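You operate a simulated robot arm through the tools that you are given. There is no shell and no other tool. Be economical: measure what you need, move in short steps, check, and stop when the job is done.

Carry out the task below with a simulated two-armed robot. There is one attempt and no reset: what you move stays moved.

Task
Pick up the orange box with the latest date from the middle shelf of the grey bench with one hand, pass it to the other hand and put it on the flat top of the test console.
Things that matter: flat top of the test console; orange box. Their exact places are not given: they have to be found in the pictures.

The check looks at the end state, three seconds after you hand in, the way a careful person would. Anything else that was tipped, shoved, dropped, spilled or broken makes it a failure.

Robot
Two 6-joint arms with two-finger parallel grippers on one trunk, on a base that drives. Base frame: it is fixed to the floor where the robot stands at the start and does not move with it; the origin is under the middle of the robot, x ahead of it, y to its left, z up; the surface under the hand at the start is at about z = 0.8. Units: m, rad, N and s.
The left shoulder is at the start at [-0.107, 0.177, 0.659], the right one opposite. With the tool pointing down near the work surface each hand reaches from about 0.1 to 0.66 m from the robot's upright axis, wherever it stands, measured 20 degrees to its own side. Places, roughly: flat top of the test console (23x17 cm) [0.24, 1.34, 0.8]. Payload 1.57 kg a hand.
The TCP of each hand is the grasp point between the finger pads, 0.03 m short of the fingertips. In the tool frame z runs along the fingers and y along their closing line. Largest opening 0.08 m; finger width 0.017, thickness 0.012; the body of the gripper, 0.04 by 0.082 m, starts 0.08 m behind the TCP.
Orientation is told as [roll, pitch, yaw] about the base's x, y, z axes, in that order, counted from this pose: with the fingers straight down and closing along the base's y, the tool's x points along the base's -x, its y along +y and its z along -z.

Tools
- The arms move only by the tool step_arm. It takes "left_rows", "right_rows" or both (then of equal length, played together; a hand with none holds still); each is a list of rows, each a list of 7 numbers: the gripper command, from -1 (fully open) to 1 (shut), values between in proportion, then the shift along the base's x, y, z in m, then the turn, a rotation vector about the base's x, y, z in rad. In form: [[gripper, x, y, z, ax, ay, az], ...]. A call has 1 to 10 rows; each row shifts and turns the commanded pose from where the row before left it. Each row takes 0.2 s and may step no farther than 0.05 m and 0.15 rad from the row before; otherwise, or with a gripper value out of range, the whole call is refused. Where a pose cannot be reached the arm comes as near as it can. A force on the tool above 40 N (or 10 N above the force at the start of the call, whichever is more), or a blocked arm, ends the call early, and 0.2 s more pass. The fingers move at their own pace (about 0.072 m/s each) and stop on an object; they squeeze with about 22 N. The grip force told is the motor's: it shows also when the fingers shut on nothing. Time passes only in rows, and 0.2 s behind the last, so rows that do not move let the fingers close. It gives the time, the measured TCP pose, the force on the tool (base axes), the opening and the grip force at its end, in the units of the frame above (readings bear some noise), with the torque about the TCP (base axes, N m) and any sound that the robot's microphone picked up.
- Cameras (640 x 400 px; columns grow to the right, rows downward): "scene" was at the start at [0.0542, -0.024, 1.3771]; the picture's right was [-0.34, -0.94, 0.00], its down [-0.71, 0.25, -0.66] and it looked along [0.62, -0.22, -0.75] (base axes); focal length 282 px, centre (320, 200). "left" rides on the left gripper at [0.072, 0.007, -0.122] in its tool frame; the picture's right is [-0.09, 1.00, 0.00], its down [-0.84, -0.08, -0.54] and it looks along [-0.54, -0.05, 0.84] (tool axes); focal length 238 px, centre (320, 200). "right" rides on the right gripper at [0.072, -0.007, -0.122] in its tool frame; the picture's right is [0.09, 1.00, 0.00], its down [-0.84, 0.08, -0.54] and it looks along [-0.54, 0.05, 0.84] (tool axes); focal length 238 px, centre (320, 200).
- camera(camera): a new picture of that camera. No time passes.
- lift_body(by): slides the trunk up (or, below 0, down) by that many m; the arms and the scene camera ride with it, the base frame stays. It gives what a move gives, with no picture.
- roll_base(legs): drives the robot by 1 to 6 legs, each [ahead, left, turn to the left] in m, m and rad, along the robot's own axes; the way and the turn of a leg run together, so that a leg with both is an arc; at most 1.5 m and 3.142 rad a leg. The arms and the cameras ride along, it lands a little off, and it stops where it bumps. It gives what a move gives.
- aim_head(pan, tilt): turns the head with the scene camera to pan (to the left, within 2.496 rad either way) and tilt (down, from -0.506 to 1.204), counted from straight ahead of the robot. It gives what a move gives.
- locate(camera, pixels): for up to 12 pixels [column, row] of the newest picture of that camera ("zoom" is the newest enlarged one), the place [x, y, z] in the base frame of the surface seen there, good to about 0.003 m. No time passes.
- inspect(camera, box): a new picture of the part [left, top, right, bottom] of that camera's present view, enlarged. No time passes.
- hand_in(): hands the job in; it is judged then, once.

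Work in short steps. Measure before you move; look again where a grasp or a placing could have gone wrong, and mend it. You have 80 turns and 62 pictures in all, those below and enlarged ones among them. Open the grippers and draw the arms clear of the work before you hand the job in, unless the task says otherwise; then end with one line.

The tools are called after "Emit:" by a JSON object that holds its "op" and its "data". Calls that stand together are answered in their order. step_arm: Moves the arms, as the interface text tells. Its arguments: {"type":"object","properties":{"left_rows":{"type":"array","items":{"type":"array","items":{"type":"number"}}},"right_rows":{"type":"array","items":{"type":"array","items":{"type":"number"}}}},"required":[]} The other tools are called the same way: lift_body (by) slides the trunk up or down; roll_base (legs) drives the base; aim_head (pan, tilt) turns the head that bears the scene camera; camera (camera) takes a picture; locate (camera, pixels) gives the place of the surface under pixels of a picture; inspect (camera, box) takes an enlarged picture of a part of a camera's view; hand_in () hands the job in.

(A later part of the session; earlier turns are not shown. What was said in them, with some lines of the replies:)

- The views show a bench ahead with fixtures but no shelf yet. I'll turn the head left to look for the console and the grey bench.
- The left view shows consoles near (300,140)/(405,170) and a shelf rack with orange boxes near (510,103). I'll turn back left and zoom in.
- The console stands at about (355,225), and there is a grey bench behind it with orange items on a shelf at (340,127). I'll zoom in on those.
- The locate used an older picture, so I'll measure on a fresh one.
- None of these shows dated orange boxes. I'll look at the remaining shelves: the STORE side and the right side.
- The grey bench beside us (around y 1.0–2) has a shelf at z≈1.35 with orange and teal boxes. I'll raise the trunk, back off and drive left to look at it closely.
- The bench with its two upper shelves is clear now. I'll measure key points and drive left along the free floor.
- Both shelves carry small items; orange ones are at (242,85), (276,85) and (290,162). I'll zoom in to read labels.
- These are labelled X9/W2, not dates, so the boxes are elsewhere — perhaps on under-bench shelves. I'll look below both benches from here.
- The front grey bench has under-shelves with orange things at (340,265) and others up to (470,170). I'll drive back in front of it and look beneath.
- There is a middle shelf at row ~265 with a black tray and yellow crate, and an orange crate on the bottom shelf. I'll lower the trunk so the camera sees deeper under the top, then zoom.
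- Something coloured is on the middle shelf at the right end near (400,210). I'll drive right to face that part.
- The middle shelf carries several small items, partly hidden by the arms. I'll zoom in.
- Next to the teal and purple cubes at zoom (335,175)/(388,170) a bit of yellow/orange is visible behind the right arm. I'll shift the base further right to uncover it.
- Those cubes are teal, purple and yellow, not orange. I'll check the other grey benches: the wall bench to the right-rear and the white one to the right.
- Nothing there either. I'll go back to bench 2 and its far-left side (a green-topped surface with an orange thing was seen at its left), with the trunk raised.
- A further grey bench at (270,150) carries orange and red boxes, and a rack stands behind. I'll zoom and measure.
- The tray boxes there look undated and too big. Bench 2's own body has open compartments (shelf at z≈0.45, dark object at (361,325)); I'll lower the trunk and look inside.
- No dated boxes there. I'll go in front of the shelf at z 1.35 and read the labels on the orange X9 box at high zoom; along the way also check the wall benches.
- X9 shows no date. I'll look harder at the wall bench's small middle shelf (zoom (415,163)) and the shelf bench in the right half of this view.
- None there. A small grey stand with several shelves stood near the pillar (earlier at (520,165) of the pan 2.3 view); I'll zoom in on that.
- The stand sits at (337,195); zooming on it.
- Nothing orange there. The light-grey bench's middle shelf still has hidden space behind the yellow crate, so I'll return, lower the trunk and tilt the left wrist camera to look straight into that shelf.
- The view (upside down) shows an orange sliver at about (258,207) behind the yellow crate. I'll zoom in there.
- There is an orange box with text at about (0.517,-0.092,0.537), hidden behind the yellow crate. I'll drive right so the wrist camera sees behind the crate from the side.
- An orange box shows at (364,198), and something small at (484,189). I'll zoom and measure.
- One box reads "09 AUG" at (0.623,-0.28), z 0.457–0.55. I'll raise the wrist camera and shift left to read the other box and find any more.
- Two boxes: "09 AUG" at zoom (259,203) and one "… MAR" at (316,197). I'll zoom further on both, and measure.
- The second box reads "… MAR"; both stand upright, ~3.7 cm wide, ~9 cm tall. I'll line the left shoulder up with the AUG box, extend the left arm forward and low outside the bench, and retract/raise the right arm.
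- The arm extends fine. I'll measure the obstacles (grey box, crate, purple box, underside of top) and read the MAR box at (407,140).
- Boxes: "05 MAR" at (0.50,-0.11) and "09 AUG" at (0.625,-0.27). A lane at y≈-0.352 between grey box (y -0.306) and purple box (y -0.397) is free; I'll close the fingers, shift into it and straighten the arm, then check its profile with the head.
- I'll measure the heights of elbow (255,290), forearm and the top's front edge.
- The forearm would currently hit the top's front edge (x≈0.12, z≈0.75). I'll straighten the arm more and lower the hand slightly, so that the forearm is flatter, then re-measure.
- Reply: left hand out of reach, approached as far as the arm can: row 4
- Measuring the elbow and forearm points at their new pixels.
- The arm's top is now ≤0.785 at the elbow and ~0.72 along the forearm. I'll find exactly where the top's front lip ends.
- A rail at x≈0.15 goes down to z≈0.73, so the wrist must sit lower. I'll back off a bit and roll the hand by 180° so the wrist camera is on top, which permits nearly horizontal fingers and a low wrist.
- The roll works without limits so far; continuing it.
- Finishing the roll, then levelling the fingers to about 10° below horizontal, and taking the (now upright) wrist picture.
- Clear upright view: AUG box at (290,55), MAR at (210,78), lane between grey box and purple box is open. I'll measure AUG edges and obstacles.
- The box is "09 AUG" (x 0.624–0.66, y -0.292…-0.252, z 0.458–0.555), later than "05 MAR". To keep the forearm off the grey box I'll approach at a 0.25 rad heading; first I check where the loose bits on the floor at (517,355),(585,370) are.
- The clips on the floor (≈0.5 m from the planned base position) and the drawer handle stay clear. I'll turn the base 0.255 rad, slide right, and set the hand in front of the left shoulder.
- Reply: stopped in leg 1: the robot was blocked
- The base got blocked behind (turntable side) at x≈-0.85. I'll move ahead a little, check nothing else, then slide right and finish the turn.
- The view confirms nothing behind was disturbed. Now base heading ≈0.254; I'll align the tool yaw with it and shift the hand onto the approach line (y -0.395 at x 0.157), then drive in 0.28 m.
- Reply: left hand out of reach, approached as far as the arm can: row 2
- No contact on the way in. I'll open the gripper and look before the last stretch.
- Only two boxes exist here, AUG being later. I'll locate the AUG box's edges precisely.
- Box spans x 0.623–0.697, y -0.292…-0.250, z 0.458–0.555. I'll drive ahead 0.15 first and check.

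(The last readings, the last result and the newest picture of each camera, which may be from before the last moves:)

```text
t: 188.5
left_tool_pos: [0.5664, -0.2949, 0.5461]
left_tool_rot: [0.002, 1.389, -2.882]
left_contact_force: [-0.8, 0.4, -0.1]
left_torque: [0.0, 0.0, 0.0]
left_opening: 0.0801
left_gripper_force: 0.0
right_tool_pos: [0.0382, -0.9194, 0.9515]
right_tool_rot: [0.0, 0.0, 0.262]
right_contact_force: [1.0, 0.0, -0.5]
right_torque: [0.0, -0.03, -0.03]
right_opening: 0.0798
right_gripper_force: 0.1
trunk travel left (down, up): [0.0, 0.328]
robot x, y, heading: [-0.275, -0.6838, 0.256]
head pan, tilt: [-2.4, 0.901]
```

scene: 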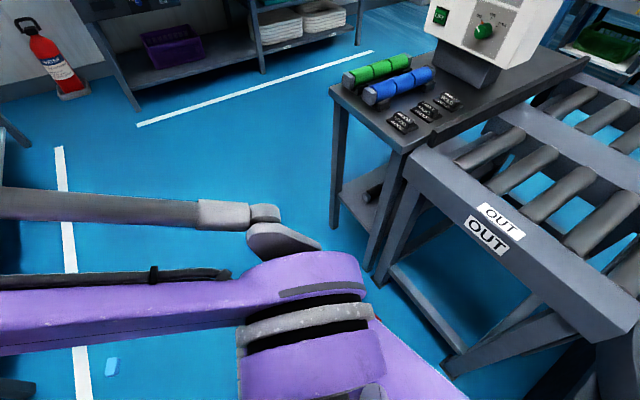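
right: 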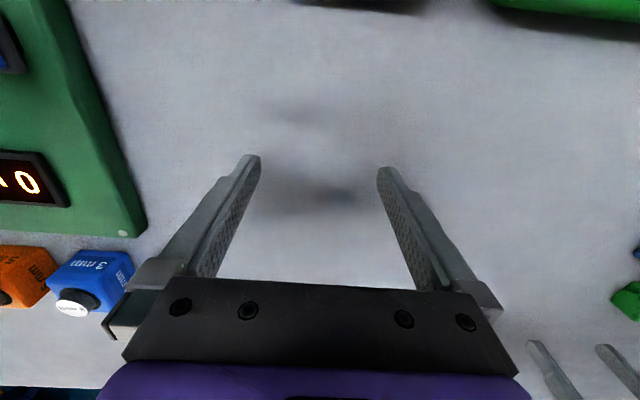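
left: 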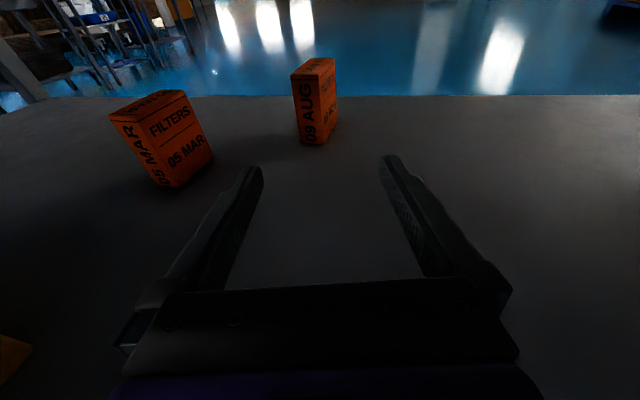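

Still clear; final 0.081 m ahead, then lower 1.5 cm.

Emit:
{"op": "roll_base", "data": {"legs": [[0.081, -0.001, 0]]}}

Emit:
{"op": "step_arm", "data": {"left_rows": [[-1, 0, 0, -0.015, 0, 0, 0]]}}

```text
t: 189.5
left_tool_pos: [0.6448, -0.2739, 0.5459]
left_tool_rot: [0.0, 1.39, -2.882]
left_contact_force: [-0.2, 0.2, -0.3]
left_torque: [-0.03, -0.01, -0.02]
left_opening: 0.08
left_gripper_force: 0.1
right_tool_pos: [0.1168, -0.8986, 0.9533]
right_tool_rot: [-0.001, 0.001, 0.261]
right_contact_force: [-0.4, 0.5, -0.5]
right_torque: [0.0, -0.01, 0.01]
right_opening: 0.0801
right_gripper_force: 0.1
trunk travel left (down, up): [0.0, 0.328]
robot x, y, heading: [-0.1917, -0.6636, 0.262]
head pan, tilt: [-2.4, 0.901]
```

```text
t: 189.9
left_tool_pos: [0.6415, -0.2745, 0.532]
left_tool_rot: [0.0, 1.392, -2.883]
left_contact_force: [0.5, 0.6, -0.3]
left_torque: [-0.01, -0.01, -0.01]
left_opening: 0.0798
left_gripper_force: 0.0
left hand out of reach, approached as far as the arm can: row 1
right_tool_pos: [0.1153, -0.8986, 0.9522]
right_tool_rot: [0.002, -0.001, 0.265]
right_contact_force: [-0.5, 0.6, 0.4]
right_torque: [-0.03, -0.02, 0.01]
right_opening: 0.08
right_gripper_force: 0.1
trunk travel left (down, up): [0.0, 0.328]
robot x, y, heading: [-0.1939, -0.6581, 0.255]
head pan, tilt: [-2.4, 0.901]
```

In position at (0.642,-0.275,0.532). Closing the gripper.

Emit:
{"op": "step_arm", "data": {"left_rows": [[0, 0, 0, 0, 0, 0, 0], [0.3, 0, 0, 0, 0, 0, 0], [1, 0, 0, 0, 0, 0, 0], [1, 0, 0, 0, 0, 0, 0], [1, 0, 0, 0, 0, 0, 0]]}}

```text
t: 191.1
left_tool_pos: [0.6413, -0.2745, 0.5323]
left_tool_rot: [0.001, 1.39, -2.88]
left_contact_force: [0.3, 0.0, 2.2]
left_torque: [0.09, -0.1, 0.0]
left_opening: 0.0375
left_gripper_force: 22.1
right_tool_pos: [0.1162, -0.8989, 0.9534]
right_tool_rot: [0.0, -0.001, 0.26]
right_contact_force: [0.1, -0.7, -0.2]
right_torque: [-0.02, -0.02, 0.0]
right_opening: 0.08
right_gripper_force: 0.1
trunk travel left (down, up): [0.0, 0.328]
robot x, y, heading: [-0.1914, -0.6633, 0.26]
head pan, tilt: [-2.4, 0.901]
```

Gripped (opening 0.0375). I'll lift 2 cm and back out 0.27 m.

Emit:
{"op": "step_arm", "data": {"left_rows": [[1, 0, 0, 0.01, 0, 0, 0], [1, 0, 0, 0.012, 0, 0, 0]]}}

Emit:
{"op": "roll_base", "data": {"legs": [[-0.25, 0, 0]]}}

```text
t: 191.7
left_tool_pos: [0.6399, -0.2762, 0.537]
left_tool_rot: [0.019, 1.389, -2.866]
left_contact_force: [0.0, -0.1, -0.6]
left_torque: [0.0, 0.04, -0.01]
left_opening: 0.0379
left_gripper_force: 22.3
right_tool_pos: [0.1152, -0.8968, 0.9522]
right_tool_rot: [-0.004, 0.002, 0.265]
right_contact_force: [0.0, 0.1, 1.3]
right_torque: [0.0, -0.01, -0.02]
right_opening: 0.0802
right_gripper_force: 0.1
trunk travel left (down, up): [0.0, 0.328]
robot x, y, heading: [-0.1941, -0.6632, 0.267]
head pan, tilt: [-2.4, 0.901]
```

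```text
t: 193.6
left_tool_pos: [0.3973, -0.337, 0.5544]
left_tool_rot: [0.001, 1.389, -2.877]
left_contact_force: [0.5, 0.4, -1.7]
left_torque: [-0.03, 0.06, -0.01]
left_opening: 0.0376
left_gripper_force: 22.7
right_tool_pos: [-0.1252, -0.9635, 0.9531]
right_tool_rot: [0.001, 0.001, 0.268]
right_contact_force: [0.5, 0.2, 0.1]
right_torque: [-0.01, -0.05, 0.01]
right_opening: 0.0799
right_gripper_force: 0.0
trunk travel left (down, up): [0.0, 0.328]
robot x, y, heading: [-0.4373, -0.7307, 0.266]
head pan, tilt: [-2.4, 0.901]
```

Held and clear (z 0.554, weight felt). I'll raise another 3.5 cm to clear the purple box and back fully out.

Emit:
{"op": "step_arm", "data": {"left_rows": [[1, 0, 0, 0.012, 0, 0, 0], [1, 0, 0, 0.012, 0, 0, 0], [1, 0, 0, 0.012, 0, 0, 0]]}}

Emit:
{"op": "roll_base", "data": {"legs": [[-0.25, 0, 0]]}}

```text
t: 194.4
left_tool_pos: [0.3989, -0.3386, 0.5924]
left_tool_rot: [0.005, 1.391, -2.876]
left_contact_force: [0.4, -0.3, -1.4]
left_torque: [-0.01, 0.04, 0.01]
left_opening: 0.0376
left_gripper_force: 21.8
right_tool_pos: [-0.1257, -0.9634, 0.9529]
right_tool_rot: [0.003, -0.001, 0.267]
right_contact_force: [-0.3, -0.4, 0.0]
right_torque: [0.02, 0.01, 0.0]
right_opening: 0.0798
right_gripper_force: 0.0
trunk travel left (down, up): [0.0, 0.328]
robot x, y, heading: [-0.4335, -0.7312, 0.269]
head pan, tilt: [-2.4, 0.901]
```

```text
t: 196.2
left_tool_pos: [0.1616, -0.4021, 0.5921]
left_tool_rot: [0.003, 1.392, -2.878]
left_contact_force: [0.4, -0.2, -1.0]
left_torque: [-0.01, -0.01, 0.01]
left_opening: 0.0377
left_gripper_force: 22.0
right_tool_pos: [-0.3616, -1.0268, 0.9534]
right_tool_rot: [0.001, 0.0, 0.264]
right_contact_force: [-0.2, -0.4, 0.3]
right_torque: [0.0, -0.04, -0.01]
right_opening: 0.08
right_gripper_force: 0.0
trunk travel left (down, up): [0.0, 0.328]
robot x, y, heading: [-0.6716, -0.7946, 0.263]
head pan, tilt: [-2.4, 0.901]
```

Out of the shelf with the box. I'll retract the arm, raise the trunk, straighten the heading and drive toward the console area with an arm-retracted pose.

Emit:
{"op": "step_arm", "data": {"left_rows": [[1, -0.046, -0.012, 0.006, 0, 0, 0], [1, -0.046, -0.012, 0.006, 0, 0, 0], [1, -0.046, -0.012, 0.006, 0, 0, 0], [1, -0.046, -0.012, 0.006, 0, 0, 0], [1, -0.046, -0.012, 0.006, 0, 0, 0], [1, -0.046, -0.012, 0.006, 0, 0, 0], [1, -0.046, -0.012, 0.006, 0, 0, 0]]}}

Emit:
{"op": "lift_body", "data": {"by": 0.2}}

Emit:
{"op": "roll_base", "data": {"legs": [[0.05, 0.3, -0.263], [0, 1.4, 0]]}}

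```text
t: 197.8
left_tool_pos: [-0.1614, -0.4836, 0.6345]
left_tool_rot: [0.002, 1.393, -2.879]
left_contact_force: [-0.3, 0.0, -1.5]
left_torque: [-0.02, -0.02, 0.02]
left_opening: 0.0378
left_gripper_force: 22.1
right_tool_pos: [-0.3626, -1.0283, 0.9534]
right_tool_rot: [0.001, 0.0, 0.267]
right_contact_force: [0.3, 0.5, -0.2]
right_torque: [0.03, 0.02, -0.05]
right_opening: 0.0802
right_gripper_force: 0.0
trunk travel left (down, up): [0.0, 0.328]
robot x, y, heading: [-0.6686, -0.7965, 0.268]
head pan, tilt: [-2.4, 0.901]
```

```text
t: 199.9
left_tool_pos: [-0.1601, -0.4865, 0.8331]
left_tool_rot: [-0.002, 1.391, -2.881]
left_contact_force: [0.2, 0.1, -2.0]
left_torque: [-0.02, 0.04, -0.03]
left_opening: 0.0378
left_gripper_force: 21.7
right_tool_pos: [-0.3619, -1.0284, 1.1527]
right_tool_rot: [-0.001, -0.001, 0.265]
right_contact_force: [-0.4, 0.5, -0.3]
right_torque: [0.01, -0.01, -0.02]
right_opening: 0.0799
right_gripper_force: 0.2
trunk travel left (down, up): [-0.2, 0.128]
robot x, y, heading: [-0.6732, -0.7923, 0.262]
head pan, tilt: [-2.4, 0.901]
```

```text
t: 215.0
left_tool_pos: [-0.0955, 1.0492, 0.8319]
left_tool_rot: [0.001, 1.392, -3.138]
left_contact_force: [0.2, 0.0, -1.0]
left_torque: [-0.01, 0.08, -0.01]
left_opening: 0.0379
left_gripper_force: 22.2
right_tool_pos: [-0.4315, 0.5773, 1.1527]
right_tool_rot: [0.0, 0.001, 0.004]
right_contact_force: [-1.5, 0.4, 0.5]
right_torque: [-0.02, 0.0, -0.02]
right_opening: 0.08
right_gripper_force: 0.0
trunk travel left (down, up): [-0.2, 0.128]
robot x, y, heading: [-0.6694, 0.8868, 0.006]
head pan, tilt: [-2.4, 0.901]
```

At (-0.67,0.89) with heading ≈0. Now I bring the left hand with the box to the middle and the open right hand above its far part, then look.

Emit:
{"op": "step_arm", "data": {"left_rows": [[1, -0.024, -0.043, 0, 0, 0, 0], [1, -0.024, -0.043, 0, 0, 0, 0], [1, -0.024, -0.043, 0, 0, 0, 0]]}}

Emit:
{"op": "step_arm", "data": {"right_rows": [[-1, 0.031, 0.033, -0.015, 0, 0, 0], [-1, 0.031, 0.033, -0.015, 0, 0, 0], [-1, 0.031, 0.033, -0.015, 0, 0, 0], [-1, 0.031, 0.033, -0.015, 0, 0, 0], [-1, 0.031, 0.033, -0.015, 0, 0, 0], [-1, 0.031, 0.033, -0.015, 0, 0, 0], [-1, 0.031, 0.033, -0.015, 0, 0, 0], [-1, 0.031, 0.033, -0.015, 0, 0, 0], [-1, 0.031, 0.033, -0.015, 0, 0, 0], [-1, 0.03, 0.033, -0.015, 0, 0, 0]]}}

Emit:
{"op": "aim_head", "data": {"pan": 0.0, "tilt": 0.95}}

Emit:
{"op": "camera", "data": {"camera": "left"}}

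```text
t: 215.8
left_tool_pos: [-0.1676, 0.9207, 0.8306]
left_tool_rot: [-0.002, 1.391, 3.14]
left_contact_force: [-0.7, -0.1, -1.5]
left_torque: [0.01, 0.1, 0.02]
left_opening: 0.0378
left_gripper_force: 21.9
right_tool_pos: [-0.4311, 0.577, 1.1532]
right_tool_rot: [0.002, 0.0, 0.004]
right_contact_force: [0.3, -0.5, 0.0]
right_torque: [0.01, -0.02, -0.03]
right_opening: 0.0797
right_gripper_force: 0.1
trunk travel left (down, up): [-0.2, 0.128]
robot x, y, heading: [-0.6719, 0.8825, 0.006]
head pan, tilt: [-2.4, 0.901]
```

```text
t: 218.0
left_tool_pos: [-0.1658, 0.9218, 0.8313]
left_tool_rot: [0.006, 1.389, -3.137]
left_contact_force: [0.4, 0.6, -2.5]
left_torque: [0.0, 0.02, -0.03]
left_opening: 0.0378
left_gripper_force: 22.7
right_tool_pos: [-0.123, 0.9105, 1.0002]
right_tool_rot: [-0.001, 0.0, 0.003]
right_contact_force: [1.4, 0.2, -0.8]
right_torque: [0.0, 0.02, 0.01]
right_opening: 0.0798
right_gripper_force: 0.0
trunk travel left (down, up): [-0.2, 0.128]
robot x, y, heading: [-0.668, 0.8879, 0.001]
head pan, tilt: [-2.4, 0.901]
```

```text
t: 220.2
left_tool_pos: [-0.1675, 0.921, 0.8318]
left_tool_rot: [0.002, 1.391, -3.14]
left_contact_force: [-0.1, 0.7, -0.8]
left_torque: [-0.01, 0.01, -0.03]
left_opening: 0.0375
left_gripper_force: 21.9
right_tool_pos: [-0.1225, 0.9073, 1.0009]
right_tool_rot: [-0.002, -0.001, 0.004]
right_contact_force: [-0.3, -0.5, 0.4]
right_torque: [0.02, 0.03, 0.03]
right_opening: 0.0798
right_gripper_force: 0.0
trunk travel left (down, up): [-0.2, 0.128]
robot x, y, heading: [-0.6685, 0.8824, 0.009]
head pan, tilt: [0.0, 0.949]
```

```text
4 pictures are left
```

left: 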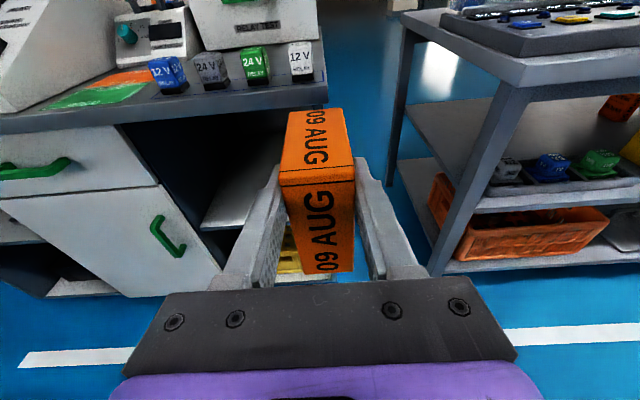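

The box is held upright and straight, label "09 AUG". I'll measure its top corners for the right-hand grasp.

Emit:
{"op": "locate", "data": {"camera": "left", "pixels": [[284, 172], [350, 165], [291, 116], [342, 112], [318, 140], [320, 265], [318, 195], [365, 180], [275, 190]]}}

```text
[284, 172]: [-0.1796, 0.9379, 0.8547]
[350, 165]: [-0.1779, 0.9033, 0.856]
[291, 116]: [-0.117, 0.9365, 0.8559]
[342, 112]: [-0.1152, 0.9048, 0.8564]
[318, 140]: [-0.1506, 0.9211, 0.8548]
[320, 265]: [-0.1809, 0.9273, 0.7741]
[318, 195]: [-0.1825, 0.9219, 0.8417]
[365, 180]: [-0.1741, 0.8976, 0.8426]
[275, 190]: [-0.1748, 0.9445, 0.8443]
```

Box top is centred at y 0.921, x -0.182…-0.112. I'll shift the right hand +0.014 in y, descend to z≈0.842 and close.

Emit:
{"op": "step_arm", "data": {"right_rows": [[-1, 0, 0.0135, 0, 0, 0, 0], [-1, 0, 0, -0.04, 0, 0, 0], [-1, 0, 0, -0.04, 0, 0, 0], [-1, 0, 0, -0.04, 0, 0, 0], [-1, 0, 0, -0.039, 0, 0, 0], [-1, 0, 0, 0, 0, 0, 0]]}}

Emit:
{"op": "step_arm", "data": {"right_rows": [[0, 0, 0, 0, 0, 0, 0], [0.5, 0, 0, 0, 0, 0, 0], [1, 0, 0, 0, 0, 0, 0], [1, 0, 0, 0, 0, 0, 0], [1, 0, 0, 0, 0, 0, 0]]}}

```text
t: 221.6
left_tool_pos: [-0.1687, 0.9218, 0.8317]
left_tool_rot: [0.001, 1.39, -3.139]
left_contact_force: [0.4, -0.5, -1.3]
left_torque: [0.04, 0.06, -0.04]
left_opening: 0.0374
left_gripper_force: 22.2
right_tool_pos: [-0.122, 0.9249, 0.8459]
right_tool_rot: [0.0, 0.0, 0.004]
right_contact_force: [0.5, -0.4, 0.5]
right_torque: [0.01, 0.01, 0.02]
right_opening: 0.08
right_gripper_force: 0.1
trunk travel left (down, up): [-0.2, 0.128]
robot x, y, heading: [-0.6665, 0.8845, 0.005]
head pan, tilt: [0.0, 0.949]
```

```text
t: 222.8
left_tool_pos: [-0.1669, 0.9229, 0.8311]
left_tool_rot: [-0.003, 1.392, -3.139]
left_contact_force: [1.0, 13.8, 3.4]
left_torque: [-0.17, -0.1, 0.41]
left_opening: 0.0375
left_gripper_force: 22.3
right_tool_pos: [-0.1225, 0.9239, 0.8451]
right_tool_rot: [-0.001, -0.001, 0.003]
right_contact_force: [-1.0, -14.1, -4.3]
right_torque: [-0.05, -0.1, 0.22]
right_opening: 0.0378
right_gripper_force: 22.0
trunk travel left (down, up): [-0.2, 0.128]
robot x, y, heading: [-0.6695, 0.8831, 0.004]
head pan, tilt: [0.0, 0.949]
```

Both hands hold the box (opening 0.0378). I'll open the left hand and draw it back.

Emit:
{"op": "step_arm", "data": {"left_rows": [[0, 0, 0, 0, 0, 0, 0], [-1, 0, 0, 0, 0, 0, 0], [-1, 0, 0, 0, 0, 0, 0], [-1, -0.03, 0, 0, 0, 0, 0], [-1, -0.04, 0, 0, 0, 0, 0], [-1, -0.04, 0.02, 0, 0, 0, 0], [-1, -0.02, 0.04, 0, 0, 0, 0], [-1, 0, 0.045, 0, 0, 0, 0]]}}

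```text
t: 224.6
left_tool_pos: [-0.2851, 1.0222, 0.8612]
left_tool_rot: [0.007, 1.389, -3.136]
left_contact_force: [0.9, 0.1, 0.1]
left_torque: [-0.03, 0.0, 0.0]
left_opening: 0.0798
left_gripper_force: 0.1
left hand out of reach, approached as far as the arm can: row 6, 7
right_tool_pos: [-0.1218, 0.924, 0.8437]
right_tool_rot: [-0.003, 0.0, 0.003]
right_contact_force: [0.2, -0.1, -0.8]
right_torque: [-0.03, -0.08, 0.0]
right_opening: 0.0377
right_gripper_force: 21.6
trunk travel left (down, up): [-0.2, 0.128]
robot x, y, heading: [-0.6628, 0.8867, 0.007]
head pan, tilt: [0.0, 0.949]
```

The right hand alone holds the box. I'll raise both hands, then drive left to line up with the flat area near (0.24,1.335).

Emit:
{"op": "step_arm", "data": {"right_rows": [[1, 0, 0, 0.03, 0, 0, 0], [1, 0, 0, 0.03, 0, 0, 0], [1, 0, 0, 0.03, 0, 0, 0], [1, 0, 0, 0.03, 0, 0, 0]], "left_rows": [[-1, 0, 0.02, 0.045, 0, 0, 0], [-1, 0, 0.02, 0.045, 0, 0, 0], [-1, 0, 0.02, 0.045, 0, 0, 0], [-1, 0, 0.02, 0.045, 0, 0, 0]]}}

Emit:
{"op": "roll_base", "data": {"legs": [[0, 0.41, 0]]}}

Emit:
{"op": "camera", "data": {"camera": "scene"}}

```text
t: 225.6
left_tool_pos: [-0.2859, 1.1017, 1.0407]
left_tool_rot: [0.002, 1.392, -3.14]
left_contact_force: [0.2, -0.5, 0.6]
left_torque: [0.0, 0.02, 0.02]
left_opening: 0.0799
left_gripper_force: 0.0
right_tool_pos: [-0.1226, 0.92, 0.9661]
right_tool_rot: [0.0, 0.002, 0.005]
right_contact_force: [0.7, -0.3, -1.0]
right_torque: [0.0, -0.04, 0.04]
right_opening: 0.0379
right_gripper_force: 21.5
trunk travel left (down, up): [-0.2, 0.128]
robot x, y, heading: [-0.6686, 0.8835, 0.007]
head pan, tilt: [0.0, 0.949]
```

```text
t: 229.7
left_tool_pos: [-0.2888, 1.505, 1.0404]
left_tool_rot: [0.001, 1.39, -3.136]
left_contact_force: [-0.3, 0.4, 0.4]
left_torque: [0.02, -0.02, 0.04]
left_opening: 0.0801
left_gripper_force: 0.0
right_tool_pos: [-0.1249, 1.3251, 0.9646]
right_tool_rot: [0.0, 0.0, 0.007]
right_contact_force: [0.9, 1.0, -1.6]
right_torque: [0.01, -0.01, -0.02]
right_opening: 0.0375
right_gripper_force: 21.9
trunk travel left (down, up): [-0.2, 0.128]
robot x, y, heading: [-0.6705, 1.2889, 0.007]
head pan, tilt: [0.0, 0.949]
```

```text
3 pictures are left
```

scene: 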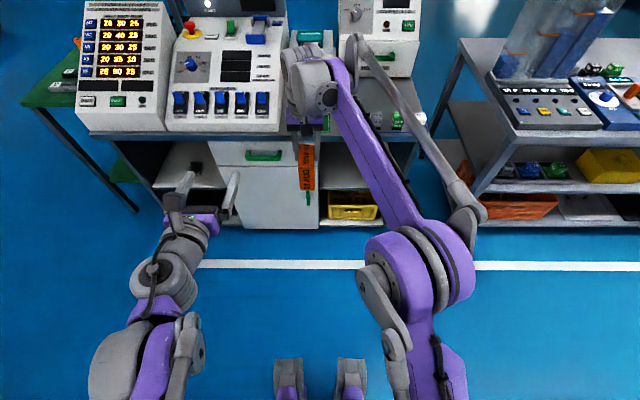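

Everything's clear; driving ahead 0.39 m so the box is above the flat area.

Emit:
{"op": "roll_base", "data": {"legs": [[0.39, 0.007, 0]]}}

Emit:
{"op": "camera", "data": {"camera": "right"}}

```text
t: 232.2
left_tool_pos: [0.1046, 1.5207, 1.0395]
left_tool_rot: [0.004, 1.391, -3.127]
left_contact_force: [0.1, -0.2, 1.3]
left_torque: [0.0, 0.0, 0.01]
left_opening: 0.0799
left_gripper_force: 0.2
right_tool_pos: [0.2689, 1.3426, 0.9653]
right_tool_rot: [0.001, 0.0, 0.014]
right_contact_force: [1.2, -0.2, -1.3]
right_torque: [-0.03, -0.02, 0.0]
right_opening: 0.0378
right_gripper_force: 21.6
trunk travel left (down, up): [-0.2, 0.128]
robot x, y, heading: [-0.2771, 1.2994, 0.014]
head pan, tilt: [0.0, 0.949]
```

```text
2 pictures are left
```

right: 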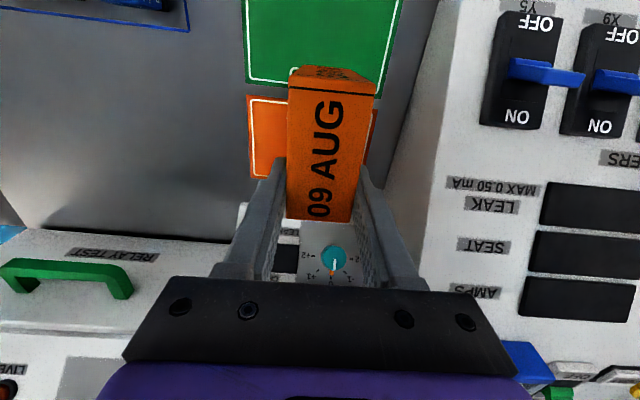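

The camera (looking back toward the robot) shows the green and orange mats beneath, the handset behind at (325,260), and the switch console to the right. I'll measure clearances.

Emit:
{"op": "locate", "data": {"camera": "right", "pixels": [[255, 95], [255, 170], [250, 30], [375, 95], [395, 60], [420, 130], [372, 130], [245, 205], [325, 235], [310, 75], [360, 80], [200, 100]]}}

```text
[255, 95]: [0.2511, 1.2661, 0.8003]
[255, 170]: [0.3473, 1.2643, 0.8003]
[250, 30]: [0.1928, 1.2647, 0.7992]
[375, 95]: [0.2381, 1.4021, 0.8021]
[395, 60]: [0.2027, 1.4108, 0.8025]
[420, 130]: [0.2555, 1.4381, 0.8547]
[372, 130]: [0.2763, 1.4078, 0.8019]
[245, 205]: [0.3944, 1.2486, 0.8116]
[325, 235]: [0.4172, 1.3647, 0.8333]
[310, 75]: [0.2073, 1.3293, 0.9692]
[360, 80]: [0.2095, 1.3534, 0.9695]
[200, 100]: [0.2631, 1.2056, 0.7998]
```

Free area is x 0.15–0.38, y 1.26–1.41 at z 0.80. I'll shift 1 cm right and lower, the last part slowly watching the force.

Emit:
{"op": "step_arm", "data": {"right_rows": [[1, 0, -0.01, 0, 0, 0, 0], [1, 0, 0, -0.02, 0, 0, 0], [1, 0, 0, -0.02, 0, 0, 0], [1, 0, 0, -0.02, 0, 0, 0], [1, 0, 0, -0.006, 0, 0, 0]]}}

Emit:
{"op": "step_arm", "data": {"right_rows": [[1, 0, 0, -0.004, 0, 0, 0], [1, 0, 0, 0, 0, 0, 0]]}}

```text
t: 233.4
left_tool_pos: [0.1039, 1.5189, 1.0405]
left_tool_rot: [0.004, 1.391, -3.129]
left_contact_force: [0.3, 0.2, 0.8]
left_torque: [-0.01, 0.04, 0.02]
left_opening: 0.0799
left_gripper_force: 0.2
right_tool_pos: [0.2678, 1.331, 0.8996]
right_tool_rot: [0.0, 0.001, 0.017]
right_contact_force: [0.6, 0.0, -1.7]
right_torque: [0.03, -0.04, -0.02]
right_opening: 0.0375
right_gripper_force: 22.2
trunk travel left (down, up): [-0.2, 0.128]
robot x, y, heading: [-0.2754, 1.2992, 0.017]
head pan, tilt: [0.0, 0.949]
```

```text
t: 234.0
left_tool_pos: [0.1034, 1.5213, 1.0398]
left_tool_rot: [0.0, 1.391, -3.127]
left_contact_force: [0.4, 0.2, -0.5]
left_torque: [0.01, 0.03, -0.05]
left_opening: 0.0799
left_gripper_force: 0.0
right_tool_pos: [0.2694, 1.3315, 0.8944]
right_tool_rot: [0.0, 0.001, 0.016]
right_contact_force: [0.4, 0.2, -2.0]
right_torque: [0.04, -0.06, -0.01]
right_opening: 0.0375
right_gripper_force: 21.7
trunk travel left (down, up): [-0.2, 0.128]
robot x, y, heading: [-0.2789, 1.3, 0.015]
head pan, tilt: [0.0, 0.949]
```

No contact yet (z 0.894); lowering in 3 mm steps.

Emit:
{"op": "step_arm", "data": {"right_rows": [[1, 0, 0, -0.003, 0, 0, 0], [1, 0, 0, -0.003, 0, 0, 0], [1, 0, 0, 0, 0, 0, 0]]}}

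Emit:
{"op": "step_arm", "data": {"right_rows": [[1, 0, 0, -0.002, 0, 0, 0], [1, 0, 0, 0, 0, 0, 0]]}}

```text
t: 234.8
left_tool_pos: [0.1033, 1.5209, 1.039]
left_tool_rot: [0.002, 1.391, -3.128]
left_contact_force: [0.2, -0.4, 0.2]
left_torque: [0.01, 0.01, 0.0]
left_opening: 0.0799
left_gripper_force: 0.0
right_tool_pos: [0.2688, 1.3324, 0.8891]
right_tool_rot: [0.0, 0.0, 0.014]
right_contact_force: [-0.3, 0.5, -1.4]
right_torque: [0.02, -0.02, -0.01]
right_opening: 0.0378
right_gripper_force: 21.6
trunk travel left (down, up): [-0.2, 0.128]
robot x, y, heading: [-0.2764, 1.3019, 0.015]
head pan, tilt: [0.0, 0.949]
```

```text
t: 235.4
left_tool_pos: [0.1037, 1.5207, 1.0398]
left_tool_rot: [0.001, 1.391, -3.129]
left_contact_force: [-0.5, 1.0, -0.9]
left_torque: [0.01, -0.01, 0.05]
left_opening: 0.08
left_gripper_force: 0.1
right_tool_pos: [0.2682, 1.3311, 0.888]
right_tool_rot: [0.001, 0.0, 0.016]
right_contact_force: [-0.1, 0.5, -1.2]
right_torque: [-0.02, -0.03, 0.01]
right_opening: 0.0378
right_gripper_force: 22.2
trunk travel left (down, up): [-0.2, 0.128]
robot x, y, heading: [-0.2762, 1.3018, 0.015]
head pan, tilt: [0.0, 0.949]
```

Still hanging (−1.2 N); a few more small steps.

Emit:
{"op": "step_arm", "data": {"right_rows": [[1, 0, 0, -0.002, 0, 0, 0], [1, 0, 0, -0.001, 0, 0, 0], [1, 0, 0, 0, 0, 0, 0]]}}

Emit:
{"op": "step_arm", "data": {"right_rows": [[1, 0, 0, -0.002, 0, 0, 0], [1, 0, 0, 0, 0, 0, 0]]}}

Emit:
{"op": "step_arm", "data": {"right_rows": [[1, 0, 0, -0.002, 0, 0, 0], [1, 0, 0, 0, 0, 0, 0]]}}

```text
t: 236.2
left_tool_pos: [0.104, 1.5211, 1.0398]
left_tool_rot: [0.002, 1.389, -3.126]
left_contact_force: [-0.1, -0.4, 1.0]
left_torque: [0.0, -0.03, 0.0]
left_opening: 0.08
left_gripper_force: 0.0
right_tool_pos: [0.2689, 1.3325, 0.8837]
right_tool_rot: [0.001, 0.0, 0.015]
right_contact_force: [0.9, -0.8, -2.1]
right_torque: [0.05, -0.03, 0.0]
right_opening: 0.0376
right_gripper_force: 21.8
trunk travel left (down, up): [-0.2, 0.128]
robot x, y, heading: [-0.2749, 1.2996, 0.017]
head pan, tilt: [0.0, 0.949]
```

```text
t: 236.8
left_tool_pos: [0.1022, 1.5213, 1.0419]
left_tool_rot: [0.002, 1.39, -3.126]
left_contact_force: [0.0, -0.7, -0.6]
left_torque: [-0.01, 0.04, -0.01]
left_opening: 0.0801
left_gripper_force: 0.0
right_tool_pos: [0.2695, 1.3317, 0.8845]
right_tool_rot: [0.002, 0.0, 0.015]
right_contact_force: [5.7, 1.0, 14.6]
right_torque: [0.05, 0.5, -0.03]
right_opening: 0.0377
right_gripper_force: 21.9
trunk travel left (down, up): [-0.2, 0.128]
robot x, y, heading: [-0.2768, 1.3007, 0.015]
head pan, tilt: [0.0, 0.949]
```

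```text
t: 237.4
left_tool_pos: [0.1031, 1.5215, 1.0407]
left_tool_rot: [0.001, 1.394, -3.127]
left_contact_force: [-0.3, 0.0, 0.4]
left_torque: [-0.01, 0.01, -0.01]
left_opening: 0.08
left_gripper_force: 0.0
right_tool_pos: [0.269, 1.3311, 0.8817]
right_tool_rot: [0.0, -0.003, 0.017]
right_contact_force: [8.0, -0.5, 23.6]
right_torque: [0.02, -0.08, -0.1]
right_opening: 0.0379
right_gripper_force: 21.6
trunk travel left (down, up): [-0.2, 0.128]
robot x, y, heading: [-0.2759, 1.2984, 0.018]
head pan, tilt: [0.0, 0.949]
```

Contact with the surface (23 N). I ease up 2 mm, open the fingers, and rise straight up.

Emit:
{"op": "step_arm", "data": {"right_rows": [[1, 0, 0, 0.002, 0, 0, 0], [0.2, 0, 0, 0, 0, 0, 0], [-0.4, 0, 0, 0, 0, 0, 0], [-0.7, 0, 0, 0, 0, 0, 0], [-0.7, 0, 0, 0, 0, 0, 0]]}}

Emit:
{"op": "step_arm", "data": {"right_rows": [[-0.7, 0, 0, 0.03, 0, 0, 0], [-0.7, 0, 0, 0.04, 0, 0, 0], [-0.7, 0, 0, 0.04, 0, 0, 0], [-0.7, 0, 0, 0.04, 0, 0, 0]]}}

Emit:
{"op": "camera", "data": {"camera": "right"}}

```text
t: 238.6
left_tool_pos: [0.1035, 1.5199, 1.0395]
left_tool_rot: [0.003, 1.39, -3.128]
left_contact_force: [-1.0, 0.1, 0.1]
left_torque: [0.0, 0.01, 0.0]
left_opening: 0.0799
left_gripper_force: 0.1
right_tool_pos: [0.2689, 1.3319, 0.8821]
right_tool_rot: [-0.001, -0.001, 0.015]
right_contact_force: [-0.6, 0.3, 0.1]
right_torque: [0.01, -0.01, -0.02]
right_opening: 0.0679
right_gripper_force: 0.1
trunk travel left (down, up): [-0.2, 0.128]
robot x, y, heading: [-0.2772, 1.3007, 0.018]
head pan, tilt: [0.0, 0.949]
```

```text
t: 239.6
left_tool_pos: [0.1039, 1.5204, 1.0405]
left_tool_rot: [0.003, 1.389, -3.129]
left_contact_force: [0.6, -0.3, 0.1]
left_torque: [0.01, -0.01, 0.04]
left_opening: 0.0801
left_gripper_force: 0.1
right_tool_pos: [0.2679, 1.3302, 1.0321]
right_tool_rot: [-0.001, 0.001, 0.016]
right_contact_force: [-0.3, 0.2, -0.4]
right_torque: [-0.01, -0.02, -0.01]
right_opening: 0.068
right_gripper_force: 0.1
trunk travel left (down, up): [-0.2, 0.128]
robot x, y, heading: [-0.2793, 1.3001, 0.016]
head pan, tilt: [0.0, 0.949]
```

```text
1 pictures are left
```

right: 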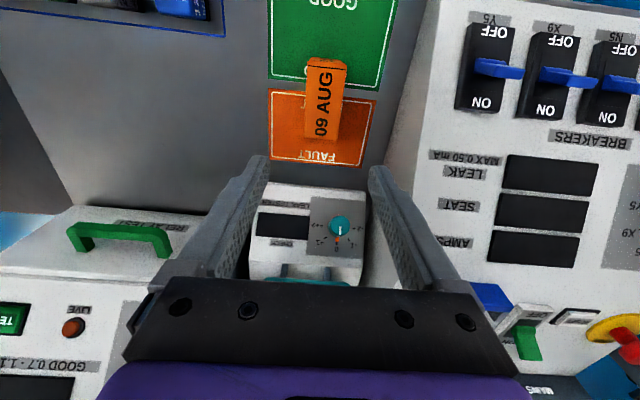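

The box stands upright at (325,100) on the flat top, released. I'll open fully and back the robot away with the hands high.

Emit:
{"op": "step_arm", "data": {"right_rows": [[-1, 0, 0, 0.03, 0, 0, 0], [-1, 0, 0, 0, 0, 0, 0]]}}

Emit:
{"op": "roll_base", "data": {"legs": [[-0.38, 0, 0]]}}

Emit:
{"op": "camera", "data": {"camera": "scene"}}

```text
t: 240.2
left_tool_pos: [0.1033, 1.5192, 1.041]
left_tool_rot: [0.001, 1.391, -3.128]
left_contact_force: [-0.1, 0.2, -0.4]
left_torque: [-0.04, 0.02, 0.01]
left_opening: 0.0802
left_gripper_force: 0.0
right_tool_pos: [0.2648, 1.3284, 1.0479]
right_tool_rot: [0.0, -0.001, 0.016]
right_contact_force: [0.4, -0.5, 0.4]
right_torque: [0.0, -0.02, 0.01]
right_opening: 0.08
right_gripper_force: 0.1
right hand out of reach, approached as far as the arm can: row 1
trunk travel left (down, up): [-0.2, 0.128]
robot x, y, heading: [-0.2786, 1.2981, 0.013]
head pan, tilt: [0.0, 0.949]
```

```text
t: 242.6
left_tool_pos: [-0.2721, 1.5141, 1.0398]
left_tool_rot: [0.002, 1.391, -3.128]
left_contact_force: [-0.1, -0.6, 0.1]
left_torque: [0.0, -0.02, 0.0]
left_opening: 0.0799
left_gripper_force: 0.1
right_tool_pos: [-0.1131, 1.3227, 1.0484]
right_tool_rot: [-0.002, 0.001, 0.018]
right_contact_force: [-0.4, 0.3, -0.4]
right_torque: [0.05, 0.0, 0.04]
right_opening: 0.0799
right_gripper_force: 0.0
trunk travel left (down, up): [-0.2, 0.128]
robot x, y, heading: [-0.655, 1.2929, 0.017]
head pan, tilt: [0.0, 0.949]
```

```text
0 pictures are left
```

scene: 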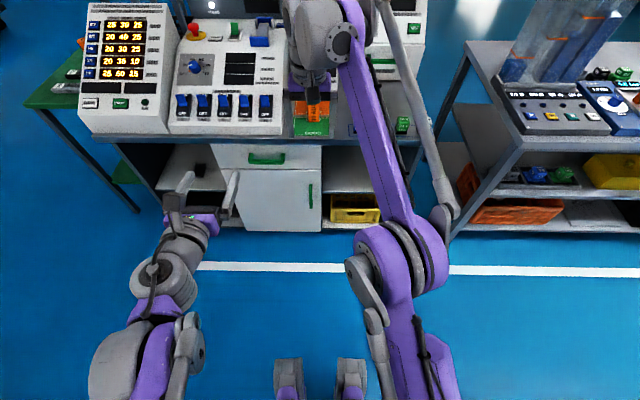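

The box stands on the mats at (312,105), both grippers are open and clear of the bench, so I hand in.

Emit:
{"op": "hand_in", "data": {}}

```text
The job is handed in.
```

The orange box marked "09 AUG" was taken from the middle shelf with the left hand, passed to the right hand, and now stands upright on the flat top of the test console; its only orange neighbour on that shelf was dated 05 MAR.
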